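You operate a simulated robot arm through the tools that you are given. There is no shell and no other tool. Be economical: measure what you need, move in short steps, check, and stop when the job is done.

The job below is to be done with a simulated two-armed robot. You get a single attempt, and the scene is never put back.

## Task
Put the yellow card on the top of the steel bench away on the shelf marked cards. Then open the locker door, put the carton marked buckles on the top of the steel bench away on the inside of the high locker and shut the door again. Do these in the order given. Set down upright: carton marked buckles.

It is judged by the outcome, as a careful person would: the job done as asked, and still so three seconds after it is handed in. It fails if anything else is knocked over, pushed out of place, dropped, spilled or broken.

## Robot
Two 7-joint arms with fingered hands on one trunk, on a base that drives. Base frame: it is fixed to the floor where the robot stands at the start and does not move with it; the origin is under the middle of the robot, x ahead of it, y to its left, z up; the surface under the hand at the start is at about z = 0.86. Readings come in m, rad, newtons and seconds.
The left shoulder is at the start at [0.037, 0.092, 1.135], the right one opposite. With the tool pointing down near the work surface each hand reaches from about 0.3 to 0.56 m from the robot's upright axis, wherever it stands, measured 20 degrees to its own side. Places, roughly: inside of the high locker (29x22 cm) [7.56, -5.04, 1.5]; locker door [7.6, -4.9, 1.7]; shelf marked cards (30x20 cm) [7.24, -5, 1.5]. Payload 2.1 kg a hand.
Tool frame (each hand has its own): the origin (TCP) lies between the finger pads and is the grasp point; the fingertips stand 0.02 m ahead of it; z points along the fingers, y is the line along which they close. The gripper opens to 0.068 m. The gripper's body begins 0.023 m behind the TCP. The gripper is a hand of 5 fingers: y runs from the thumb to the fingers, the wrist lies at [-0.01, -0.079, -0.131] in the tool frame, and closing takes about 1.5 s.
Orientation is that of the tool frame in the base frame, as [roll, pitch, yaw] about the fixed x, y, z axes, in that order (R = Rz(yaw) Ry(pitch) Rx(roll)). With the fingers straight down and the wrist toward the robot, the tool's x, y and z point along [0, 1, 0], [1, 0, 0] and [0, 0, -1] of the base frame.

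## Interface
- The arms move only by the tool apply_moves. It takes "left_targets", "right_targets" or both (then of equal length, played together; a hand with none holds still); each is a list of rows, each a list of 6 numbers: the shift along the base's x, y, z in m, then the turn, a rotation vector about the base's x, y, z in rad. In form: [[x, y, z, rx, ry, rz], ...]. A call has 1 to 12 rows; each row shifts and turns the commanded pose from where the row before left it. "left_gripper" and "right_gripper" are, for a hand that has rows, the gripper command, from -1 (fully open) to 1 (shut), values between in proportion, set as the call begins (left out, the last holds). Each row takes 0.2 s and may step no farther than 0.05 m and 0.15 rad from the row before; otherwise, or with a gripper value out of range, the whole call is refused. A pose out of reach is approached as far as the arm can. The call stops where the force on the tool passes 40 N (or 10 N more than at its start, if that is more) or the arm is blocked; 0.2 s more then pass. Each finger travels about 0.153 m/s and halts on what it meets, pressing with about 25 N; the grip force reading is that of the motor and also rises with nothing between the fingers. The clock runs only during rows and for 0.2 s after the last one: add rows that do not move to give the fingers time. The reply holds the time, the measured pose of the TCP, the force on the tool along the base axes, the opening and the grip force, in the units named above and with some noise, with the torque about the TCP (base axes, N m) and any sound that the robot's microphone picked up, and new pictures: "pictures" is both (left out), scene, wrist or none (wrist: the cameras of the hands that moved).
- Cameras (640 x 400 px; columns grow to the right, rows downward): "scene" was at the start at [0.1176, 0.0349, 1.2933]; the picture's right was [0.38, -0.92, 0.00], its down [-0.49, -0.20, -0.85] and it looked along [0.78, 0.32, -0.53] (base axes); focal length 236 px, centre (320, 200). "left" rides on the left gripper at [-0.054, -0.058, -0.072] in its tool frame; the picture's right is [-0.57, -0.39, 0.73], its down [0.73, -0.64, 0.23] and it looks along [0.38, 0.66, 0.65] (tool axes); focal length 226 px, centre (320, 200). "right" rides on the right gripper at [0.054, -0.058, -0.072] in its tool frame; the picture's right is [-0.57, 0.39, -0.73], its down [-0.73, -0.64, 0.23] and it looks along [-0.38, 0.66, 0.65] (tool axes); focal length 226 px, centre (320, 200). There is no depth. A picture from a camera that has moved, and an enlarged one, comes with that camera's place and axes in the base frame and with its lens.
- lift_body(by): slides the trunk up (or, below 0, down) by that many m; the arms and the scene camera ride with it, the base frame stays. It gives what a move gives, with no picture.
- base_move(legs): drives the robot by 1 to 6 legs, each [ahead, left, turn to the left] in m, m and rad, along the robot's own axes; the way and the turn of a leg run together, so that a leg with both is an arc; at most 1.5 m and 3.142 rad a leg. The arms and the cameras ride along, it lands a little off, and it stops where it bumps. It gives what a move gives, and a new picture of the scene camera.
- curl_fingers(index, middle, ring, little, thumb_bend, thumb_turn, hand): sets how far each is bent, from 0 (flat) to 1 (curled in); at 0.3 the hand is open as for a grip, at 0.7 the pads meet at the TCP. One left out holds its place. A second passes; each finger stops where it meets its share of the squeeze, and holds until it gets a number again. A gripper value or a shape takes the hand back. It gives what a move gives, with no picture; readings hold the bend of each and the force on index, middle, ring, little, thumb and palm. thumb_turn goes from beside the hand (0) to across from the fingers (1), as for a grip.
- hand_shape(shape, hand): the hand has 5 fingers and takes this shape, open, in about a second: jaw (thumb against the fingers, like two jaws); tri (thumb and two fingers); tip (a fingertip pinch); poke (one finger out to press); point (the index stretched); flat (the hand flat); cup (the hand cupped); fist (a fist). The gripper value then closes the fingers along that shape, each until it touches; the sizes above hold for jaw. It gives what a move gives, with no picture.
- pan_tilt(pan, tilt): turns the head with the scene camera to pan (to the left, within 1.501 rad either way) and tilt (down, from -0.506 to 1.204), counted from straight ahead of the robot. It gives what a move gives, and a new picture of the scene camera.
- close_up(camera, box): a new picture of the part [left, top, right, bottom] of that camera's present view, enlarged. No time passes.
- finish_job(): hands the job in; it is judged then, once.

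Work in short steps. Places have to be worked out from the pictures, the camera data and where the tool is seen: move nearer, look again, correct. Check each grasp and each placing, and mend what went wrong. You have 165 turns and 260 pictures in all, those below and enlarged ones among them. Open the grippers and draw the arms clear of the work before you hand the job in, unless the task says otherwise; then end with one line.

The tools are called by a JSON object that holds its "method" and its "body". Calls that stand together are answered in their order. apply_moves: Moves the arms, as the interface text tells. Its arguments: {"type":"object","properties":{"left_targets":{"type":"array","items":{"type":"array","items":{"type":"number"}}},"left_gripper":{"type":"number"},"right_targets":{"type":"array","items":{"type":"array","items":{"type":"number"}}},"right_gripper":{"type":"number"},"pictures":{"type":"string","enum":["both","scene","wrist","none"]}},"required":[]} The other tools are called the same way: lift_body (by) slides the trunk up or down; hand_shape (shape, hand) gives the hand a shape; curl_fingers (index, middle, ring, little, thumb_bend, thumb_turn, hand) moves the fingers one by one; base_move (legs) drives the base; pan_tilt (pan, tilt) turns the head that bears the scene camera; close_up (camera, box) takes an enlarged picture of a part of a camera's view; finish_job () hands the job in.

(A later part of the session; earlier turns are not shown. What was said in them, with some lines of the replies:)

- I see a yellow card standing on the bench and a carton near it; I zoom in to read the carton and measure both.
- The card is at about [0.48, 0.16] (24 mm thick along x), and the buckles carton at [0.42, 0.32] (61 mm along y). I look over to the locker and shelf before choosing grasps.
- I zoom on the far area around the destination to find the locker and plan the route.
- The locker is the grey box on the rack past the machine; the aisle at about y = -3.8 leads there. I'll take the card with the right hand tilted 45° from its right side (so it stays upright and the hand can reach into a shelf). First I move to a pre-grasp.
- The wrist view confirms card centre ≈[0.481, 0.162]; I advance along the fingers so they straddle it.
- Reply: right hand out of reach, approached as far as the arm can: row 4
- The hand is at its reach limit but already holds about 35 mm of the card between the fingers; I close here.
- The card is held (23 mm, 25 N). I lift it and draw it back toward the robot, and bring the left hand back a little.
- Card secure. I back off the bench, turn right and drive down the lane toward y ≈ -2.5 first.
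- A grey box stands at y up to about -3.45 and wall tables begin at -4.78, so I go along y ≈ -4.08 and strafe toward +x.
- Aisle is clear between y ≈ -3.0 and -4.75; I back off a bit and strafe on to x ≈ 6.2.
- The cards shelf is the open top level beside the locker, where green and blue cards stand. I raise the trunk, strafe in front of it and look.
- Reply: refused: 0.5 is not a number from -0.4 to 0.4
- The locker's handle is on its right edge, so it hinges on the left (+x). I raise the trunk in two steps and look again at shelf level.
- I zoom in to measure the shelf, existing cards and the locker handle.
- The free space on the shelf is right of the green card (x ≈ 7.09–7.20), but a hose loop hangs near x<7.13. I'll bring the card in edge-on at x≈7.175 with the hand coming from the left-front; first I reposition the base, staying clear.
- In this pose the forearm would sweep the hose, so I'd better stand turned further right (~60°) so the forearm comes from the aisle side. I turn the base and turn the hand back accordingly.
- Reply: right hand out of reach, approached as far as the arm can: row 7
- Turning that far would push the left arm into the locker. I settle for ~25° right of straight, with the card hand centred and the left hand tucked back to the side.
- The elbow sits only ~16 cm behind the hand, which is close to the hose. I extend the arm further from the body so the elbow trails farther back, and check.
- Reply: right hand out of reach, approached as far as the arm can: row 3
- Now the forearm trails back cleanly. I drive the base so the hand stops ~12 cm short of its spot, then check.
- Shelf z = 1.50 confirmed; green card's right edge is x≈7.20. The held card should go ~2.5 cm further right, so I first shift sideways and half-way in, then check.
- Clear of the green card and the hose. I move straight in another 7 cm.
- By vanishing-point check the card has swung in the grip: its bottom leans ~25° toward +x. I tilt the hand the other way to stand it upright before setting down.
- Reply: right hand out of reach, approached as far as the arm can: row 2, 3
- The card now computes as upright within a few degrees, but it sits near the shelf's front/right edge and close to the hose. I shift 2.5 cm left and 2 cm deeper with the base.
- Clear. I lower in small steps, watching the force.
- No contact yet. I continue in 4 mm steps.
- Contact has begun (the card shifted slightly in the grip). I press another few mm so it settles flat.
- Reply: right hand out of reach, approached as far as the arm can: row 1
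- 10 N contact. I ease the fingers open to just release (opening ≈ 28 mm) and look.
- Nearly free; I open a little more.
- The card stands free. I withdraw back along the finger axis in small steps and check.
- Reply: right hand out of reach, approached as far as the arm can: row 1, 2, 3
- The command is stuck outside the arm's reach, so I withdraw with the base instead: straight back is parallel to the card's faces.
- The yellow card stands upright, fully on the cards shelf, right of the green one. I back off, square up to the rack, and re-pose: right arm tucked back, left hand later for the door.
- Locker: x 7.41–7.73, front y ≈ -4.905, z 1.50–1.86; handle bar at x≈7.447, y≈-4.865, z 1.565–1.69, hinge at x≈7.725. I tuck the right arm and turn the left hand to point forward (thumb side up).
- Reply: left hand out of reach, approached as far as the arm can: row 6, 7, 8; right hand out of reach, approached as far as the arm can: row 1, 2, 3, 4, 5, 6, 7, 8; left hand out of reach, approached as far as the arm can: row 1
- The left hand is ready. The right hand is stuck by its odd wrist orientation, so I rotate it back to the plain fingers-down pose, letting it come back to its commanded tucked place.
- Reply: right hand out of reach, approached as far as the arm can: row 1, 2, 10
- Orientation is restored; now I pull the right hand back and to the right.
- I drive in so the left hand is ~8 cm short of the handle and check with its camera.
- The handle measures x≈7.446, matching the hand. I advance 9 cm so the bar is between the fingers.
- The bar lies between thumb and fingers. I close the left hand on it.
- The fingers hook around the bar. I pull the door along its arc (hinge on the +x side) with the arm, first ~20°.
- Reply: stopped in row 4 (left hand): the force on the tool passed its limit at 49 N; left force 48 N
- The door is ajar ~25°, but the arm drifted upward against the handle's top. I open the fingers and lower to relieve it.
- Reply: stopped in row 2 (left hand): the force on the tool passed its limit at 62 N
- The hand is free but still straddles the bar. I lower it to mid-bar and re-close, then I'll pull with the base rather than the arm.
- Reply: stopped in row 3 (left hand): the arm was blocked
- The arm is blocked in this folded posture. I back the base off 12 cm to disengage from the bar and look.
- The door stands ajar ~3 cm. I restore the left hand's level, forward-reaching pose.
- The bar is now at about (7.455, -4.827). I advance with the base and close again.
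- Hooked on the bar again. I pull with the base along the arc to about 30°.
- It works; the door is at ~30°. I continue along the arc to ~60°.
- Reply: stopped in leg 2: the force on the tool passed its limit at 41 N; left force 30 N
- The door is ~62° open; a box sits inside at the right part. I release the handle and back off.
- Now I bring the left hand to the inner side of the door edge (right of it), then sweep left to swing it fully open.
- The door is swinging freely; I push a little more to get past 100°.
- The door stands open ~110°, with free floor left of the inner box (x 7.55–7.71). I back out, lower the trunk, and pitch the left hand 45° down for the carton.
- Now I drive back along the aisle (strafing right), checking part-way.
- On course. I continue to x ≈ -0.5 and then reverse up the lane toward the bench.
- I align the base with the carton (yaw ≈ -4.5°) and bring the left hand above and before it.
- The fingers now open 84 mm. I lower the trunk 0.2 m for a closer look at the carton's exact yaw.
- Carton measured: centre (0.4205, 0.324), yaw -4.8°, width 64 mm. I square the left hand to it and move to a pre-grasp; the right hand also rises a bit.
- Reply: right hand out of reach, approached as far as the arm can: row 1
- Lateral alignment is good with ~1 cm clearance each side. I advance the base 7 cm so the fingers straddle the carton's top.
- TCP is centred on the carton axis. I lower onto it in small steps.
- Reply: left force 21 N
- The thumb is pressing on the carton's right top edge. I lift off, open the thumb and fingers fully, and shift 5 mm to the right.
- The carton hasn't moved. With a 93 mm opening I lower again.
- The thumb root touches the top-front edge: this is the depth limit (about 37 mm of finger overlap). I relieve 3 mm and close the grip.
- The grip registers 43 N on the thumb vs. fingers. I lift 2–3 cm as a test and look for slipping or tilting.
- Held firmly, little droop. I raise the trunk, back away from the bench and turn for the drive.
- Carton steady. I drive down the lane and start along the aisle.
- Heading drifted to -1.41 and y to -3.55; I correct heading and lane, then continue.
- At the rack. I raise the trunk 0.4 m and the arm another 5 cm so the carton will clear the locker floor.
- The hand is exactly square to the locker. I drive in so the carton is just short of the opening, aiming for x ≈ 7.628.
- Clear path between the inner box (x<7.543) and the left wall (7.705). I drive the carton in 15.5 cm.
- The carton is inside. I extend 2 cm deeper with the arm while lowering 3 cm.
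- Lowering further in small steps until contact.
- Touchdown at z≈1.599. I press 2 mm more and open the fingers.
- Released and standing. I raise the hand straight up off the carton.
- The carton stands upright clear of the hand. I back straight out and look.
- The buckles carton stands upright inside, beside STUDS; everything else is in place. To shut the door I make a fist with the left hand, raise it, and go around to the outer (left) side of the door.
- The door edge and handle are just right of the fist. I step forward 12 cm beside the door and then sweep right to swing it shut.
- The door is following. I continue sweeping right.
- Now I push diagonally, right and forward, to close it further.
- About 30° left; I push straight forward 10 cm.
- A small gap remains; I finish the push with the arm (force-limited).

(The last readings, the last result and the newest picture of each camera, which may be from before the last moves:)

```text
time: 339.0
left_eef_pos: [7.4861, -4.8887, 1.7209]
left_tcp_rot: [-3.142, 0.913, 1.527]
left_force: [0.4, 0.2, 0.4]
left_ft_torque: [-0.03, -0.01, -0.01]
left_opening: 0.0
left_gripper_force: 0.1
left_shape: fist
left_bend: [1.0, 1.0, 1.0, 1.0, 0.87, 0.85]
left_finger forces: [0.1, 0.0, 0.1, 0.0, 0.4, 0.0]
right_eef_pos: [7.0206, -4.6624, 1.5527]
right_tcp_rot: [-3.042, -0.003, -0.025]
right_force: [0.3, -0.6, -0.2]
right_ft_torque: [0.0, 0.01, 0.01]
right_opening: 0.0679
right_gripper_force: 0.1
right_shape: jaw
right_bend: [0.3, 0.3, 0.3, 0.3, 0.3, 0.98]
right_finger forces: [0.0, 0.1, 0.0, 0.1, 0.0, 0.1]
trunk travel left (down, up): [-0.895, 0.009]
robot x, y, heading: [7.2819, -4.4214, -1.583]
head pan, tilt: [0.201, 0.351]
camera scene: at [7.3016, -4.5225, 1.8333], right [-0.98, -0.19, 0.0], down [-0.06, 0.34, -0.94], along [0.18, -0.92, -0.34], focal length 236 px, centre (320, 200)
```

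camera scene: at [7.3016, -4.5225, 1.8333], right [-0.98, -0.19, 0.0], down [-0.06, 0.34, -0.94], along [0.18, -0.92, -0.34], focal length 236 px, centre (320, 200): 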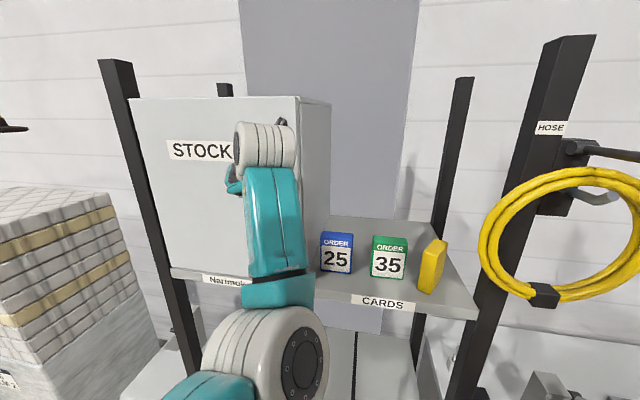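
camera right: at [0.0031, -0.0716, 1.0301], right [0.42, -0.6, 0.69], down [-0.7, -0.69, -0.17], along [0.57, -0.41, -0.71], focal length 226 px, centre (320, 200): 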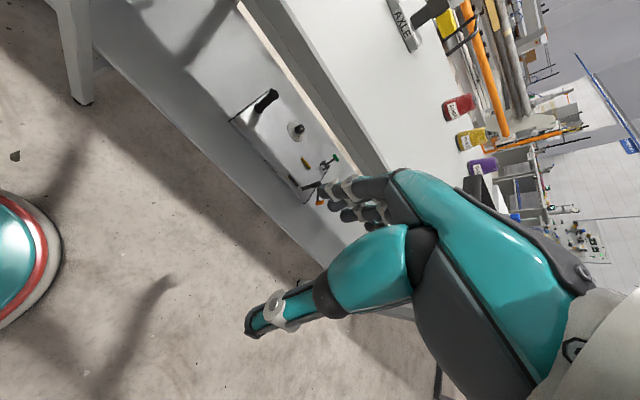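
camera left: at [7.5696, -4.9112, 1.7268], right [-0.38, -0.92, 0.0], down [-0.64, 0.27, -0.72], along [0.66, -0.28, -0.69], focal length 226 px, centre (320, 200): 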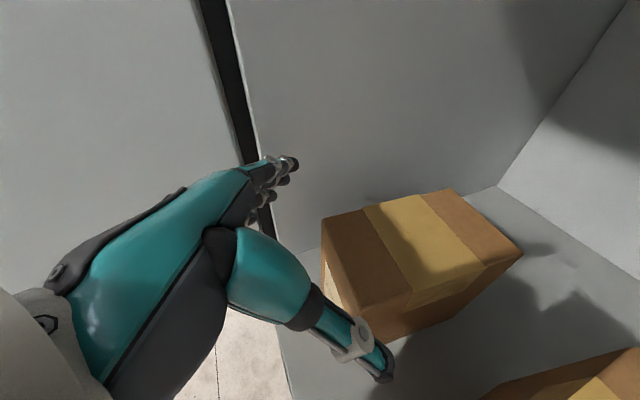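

Nearly shut; a few more mm until I feel the stop.

{"method": "apply_moves", "body": {"left_targets": [[0, -0.008, 0, 0, 0, 0], [0, -0.008, 0, 0, 0, 0], [0, -0.006, 0, 0, 0, 0]], "pictures": "scene"}}

{"method": "close_up", "body": {"camera": "scene", "box": [120, 80, 360, 230]}}

```text
time: 339.8
left_eef_pos: [7.4863, -4.897, 1.7257]
left_tcp_rot: [3.138, 0.92, 1.528]
left_force: [-4.1, 33.3, -0.1]
left_ft_torque: [-0.24, -0.08, 0.32]
left_opening: 0.0634
left_gripper_force: 0.1
left_shape: fist
left_bend: [1.0, 1.0, 1.0, 1.0, 0.94, 0.92]
left_finger forces: [0.1, 0.1, 0.0, 0.0, 47.0, 0.1]
right_eef_pos: [7.0199, -4.6496, 1.5547]
right_tcp_rot: [-3.052, -0.006, -0.025]
right_force: [0.7, 0.4, 0.5]
right_ft_torque: [-0.01, -0.01, 0.0]
right_opening: 0.0678
right_gripper_force: 0.0
right_shape: jaw
right_bend: [0.3, 0.3, 0.3, 0.3, 0.3, 0.98]
right_finger forces: [0.0, 0.0, 0.1, 0.0, 0.1, 0.0]
trunk travel left (down, up): [-0.895, 0.009]
robot x, y, heading: [7.2799, -4.4212, -1.578]
head pan, tilt: [0.201, 0.351]
camera scene: at [7.2997, -4.5077, 1.8342], right [-0.98, -0.19, 0.0], down [-0.06, 0.33, -0.94], along [0.18, -0.92, -0.34], focal length 236 px, centre (320, 200)
```

scene: 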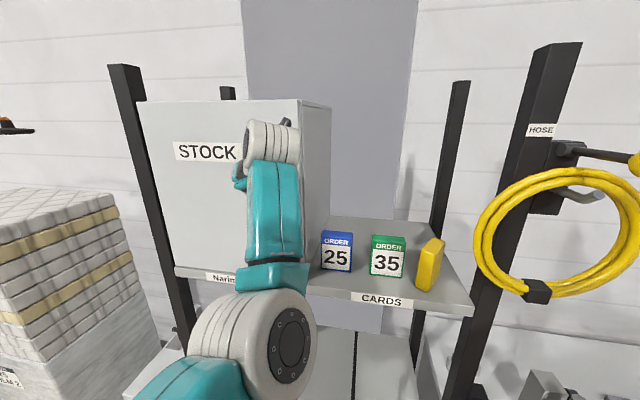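

```text
2.67 times, centred on (240, 155) of scene
camera zoom: at [7.2997, -4.5077, 1.8342], right [-0.98, -0.19, 0.0], down [-0.06, 0.33, -0.94], along [0.18, -0.92, -0.34], focal length 628 px, centre (533, 320)
```

zoom: 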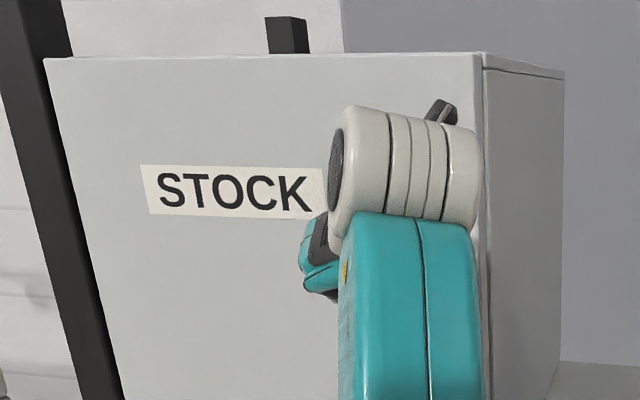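

The door is against its stop (33 N). I back off and check that it stays shut.

{"method": "apply_moves", "body": {"left_targets": [[0, 0.015, 0, 0, 0, 0], [0, 0.02, 0, 0, 0, 0]], "pictures": "none"}}

{"method": "base_move", "body": {"legs": [[-0.4, 0, 0]]}}

{"method": "close_up", "body": {"camera": "scene", "box": [180, 80, 500, 280]}}

```text
time: 340.4
left_eef_pos: [7.4871, -4.8751, 1.7222]
left_tcp_rot: [3.139, 0.914, 1.526]
left_force: [0.3, 0.8, -0.2]
left_ft_torque: [-0.02, -0.01, 0.0]
left_opening: 0.0635
left_gripper_force: 0.0
left_shape: fist
left_bend: [1.0, 1.0, 1.0, 1.0, 0.87, 0.85]
left_finger forces: [0.1, 0.0, 0.1, 0.0, 0.0, 0.1]
right_eef_pos: [7.0204, -4.6607, 1.5525]
right_tcp_rot: [-3.045, -0.004, -0.027]
right_force: [-0.2, 0.1, 0.0]
right_ft_torque: [0.02, 0.02, -0.01]
right_opening: 0.068
right_gripper_force: 0.2
right_shape: jaw
right_bend: [0.3, 0.3, 0.3, 0.3, 0.3, 0.98]
right_finger forces: [0.0, 0.0, 0.0, 0.0, 0.0, 0.0]
trunk travel left (down, up): [-0.895, 0.009]
robot x, y, heading: [7.2821, -4.4205, -1.579]
head pan, tilt: [0.201, 0.351]
```

```text
time: 342.9
left_eef_pos: [7.4892, -4.4635, 1.7226]
left_tcp_rot: [-3.141, 0.912, 1.518]
left_force: [-0.8, 0.9, -0.2]
left_ft_torque: [0.01, 0.01, -0.02]
left_opening: 0.0635
left_gripper_force: 0.1
left_shape: fist
left_bend: [1.0, 1.0, 1.0, 1.0, 0.87, 0.85]
left_finger forces: [0.1, 0.1, 0.1, 0.0, 0.1, 0.0]
right_eef_pos: [7.0244, -4.242, 1.5524]
right_tcp_rot: [-3.045, -0.004, -0.037]
right_force: [-0.8, 0.3, -0.5]
right_ft_torque: [0.0, 0.01, 0.0]
right_opening: 0.0681
right_gripper_force: 0.1
right_shape: jaw
right_bend: [0.3, 0.3, 0.3, 0.3, 0.3, 0.98]
right_finger forces: [0.0, 0.0, 0.1, 0.0, 0.0, 0.0]
trunk travel left (down, up): [-0.895, 0.009]
robot x, y, heading: [7.2868, -4.0042, -1.594]
head pan, tilt: [0.201, 0.351]
camera scene: at [7.3074, -4.1066, 1.8334], right [-0.98, -0.18, 0.0], down [-0.06, 0.34, -0.94], along [0.17, -0.92, -0.34], focal length 236 px, centre (320, 200)
```

scene: 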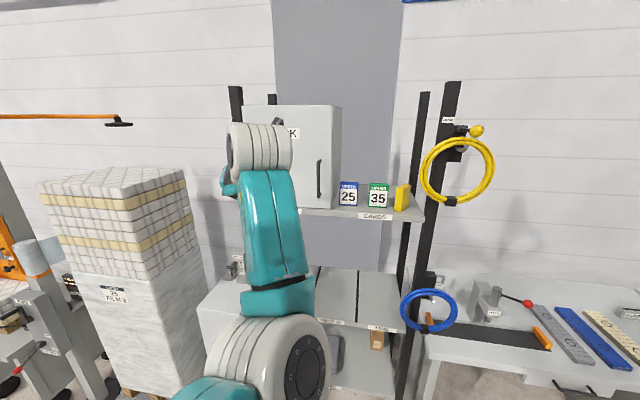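

```text
2.00 times, centred on (340, 180) of scene
camera zoom: at [7.3074, -4.1066, 1.8334], right [-0.98, -0.18, 0.0], down [-0.06, 0.34, -0.94], along [0.17, -0.92, -0.34], focal length 471 px, centre (280, 240)
```

zoom: 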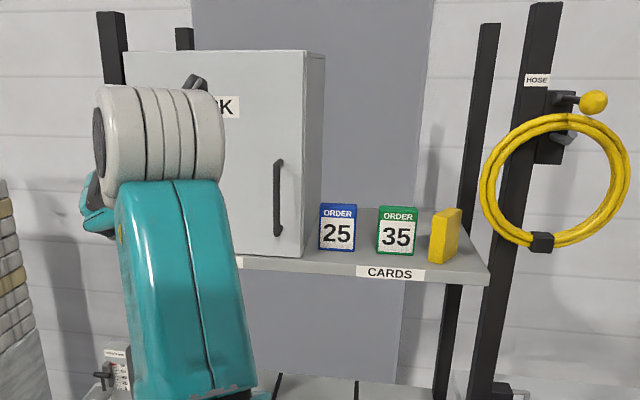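

The door is shut flush, and the yellow card and others stand in place. I open the left hand, draw back a bit further, and take a last look at the seam.

{"method": "base_move", "body": {"legs": [[-0.15, -0.15, 0]]}}

{"method": "hand_shape", "body": {"hand": "left", "shape": "jaw"}}

{"method": "close_up", "body": {"camera": "scene", "box": [180, 80, 420, 230]}}

```text
time: 344.6
left_eef_pos: [7.3401, -4.3095, 1.7209]
left_tcp_rot: [3.141, 0.912, 1.513]
left_force: [-0.6, -1.1, 0.1]
left_ft_torque: [0.0, -0.02, 0.01]
left_opening: 0.0632
left_gripper_force: 0.1
left_shape: fist
left_bend: [1.0, 1.0, 1.0, 1.0, 0.87, 0.85]
left_finger forces: [0.0, 0.1, 0.1, 0.0, 0.0, 0.1]
right_eef_pos: [6.8758, -4.086, 1.5532]
right_tcp_rot: [-3.047, -0.002, -0.042]
right_force: [-0.1, 0.5, 0.5]
right_ft_torque: [0.01, -0.03, 0.0]
right_opening: 0.0679
right_gripper_force: 0.2
right_shape: jaw
right_bend: [0.3, 0.3, 0.3, 0.3, 0.3, 0.98]
right_finger forces: [0.0, 0.0, 0.0, 0.0, 0.1, 0.0]
trunk travel left (down, up): [-0.895, 0.009]
robot x, y, heading: [7.1439, -3.8437, -1.599]
head pan, tilt: [0.201, 0.351]
camera scene: at [7.1601, -3.951, 1.8334], right [-0.98, -0.17, 0.0], down [-0.06, 0.34, -0.94], along [0.16, -0.93, -0.34], focal length 236 px, centre (320, 200)
```

scene: 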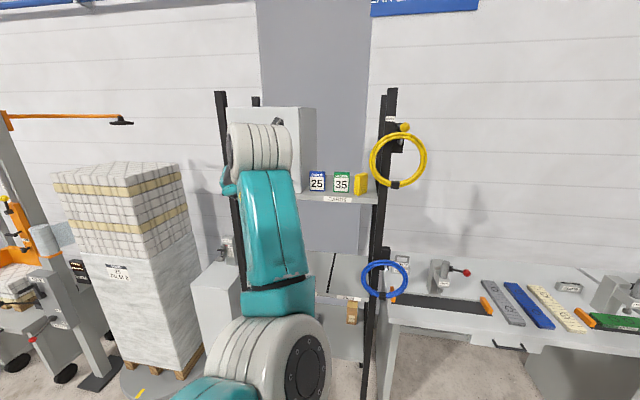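

```text
time: 345.5
left_eef_pos: [7.3411, -4.3106, 1.7203]
left_tcp_rot: [-3.141, 0.914, 1.513]
left_force: [-0.2, 0.7, 0.0]
left_ft_torque: [0.0, 0.04, -0.01]
left_opening: 0.0676
left_gripper_force: 0.0
left_shape: jaw
left_bend: [0.3, 0.3, 0.3, 0.3, 0.3, 0.98]
left_finger forces: [0.1, 0.0, 0.1, 0.0, 0.1, 0.0]
right_eef_pos: [6.8768, -4.0869, 1.5526]
right_tcp_rot: [-3.046, -0.004, -0.044]
right_force: [0.0, 0.5, -0.6]
right_ft_torque: [-0.03, 0.0, 0.01]
right_opening: 0.0677
right_gripper_force: 0.0
right_shape: jaw
right_bend: [0.3, 0.3, 0.3, 0.3, 0.3, 0.98]
right_finger forces: [0.0, 0.1, 0.1, 0.0, 0.0, 0.0]
trunk travel left (down, up): [-0.895, 0.009]
robot x, y, heading: [7.1402, -3.8511, -1.595]
head pan, tilt: [0.201, 0.351]
```

```text
2.67 times, centred on (300, 155) of scene
camera zoom: at [7.1605, -3.9515, 1.8333], right [-0.98, -0.17, 0.0], down [-0.06, 0.34, -0.94], along [0.16, -0.92, -0.34], focal length 628 px, centre (373, 320)
```

zoom: 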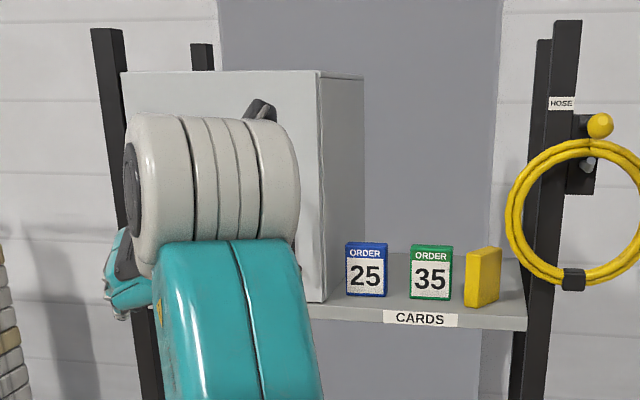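

Door is flush shut, the card is on its shelf, both hands are open and clear. I hand the job in.

{"method": "finish_job", "body": {}}

```text
The job is handed in.
```

The yellow card stands on the cards shelf, the buckles carton is upright inside the locker, and the locker door is shut.
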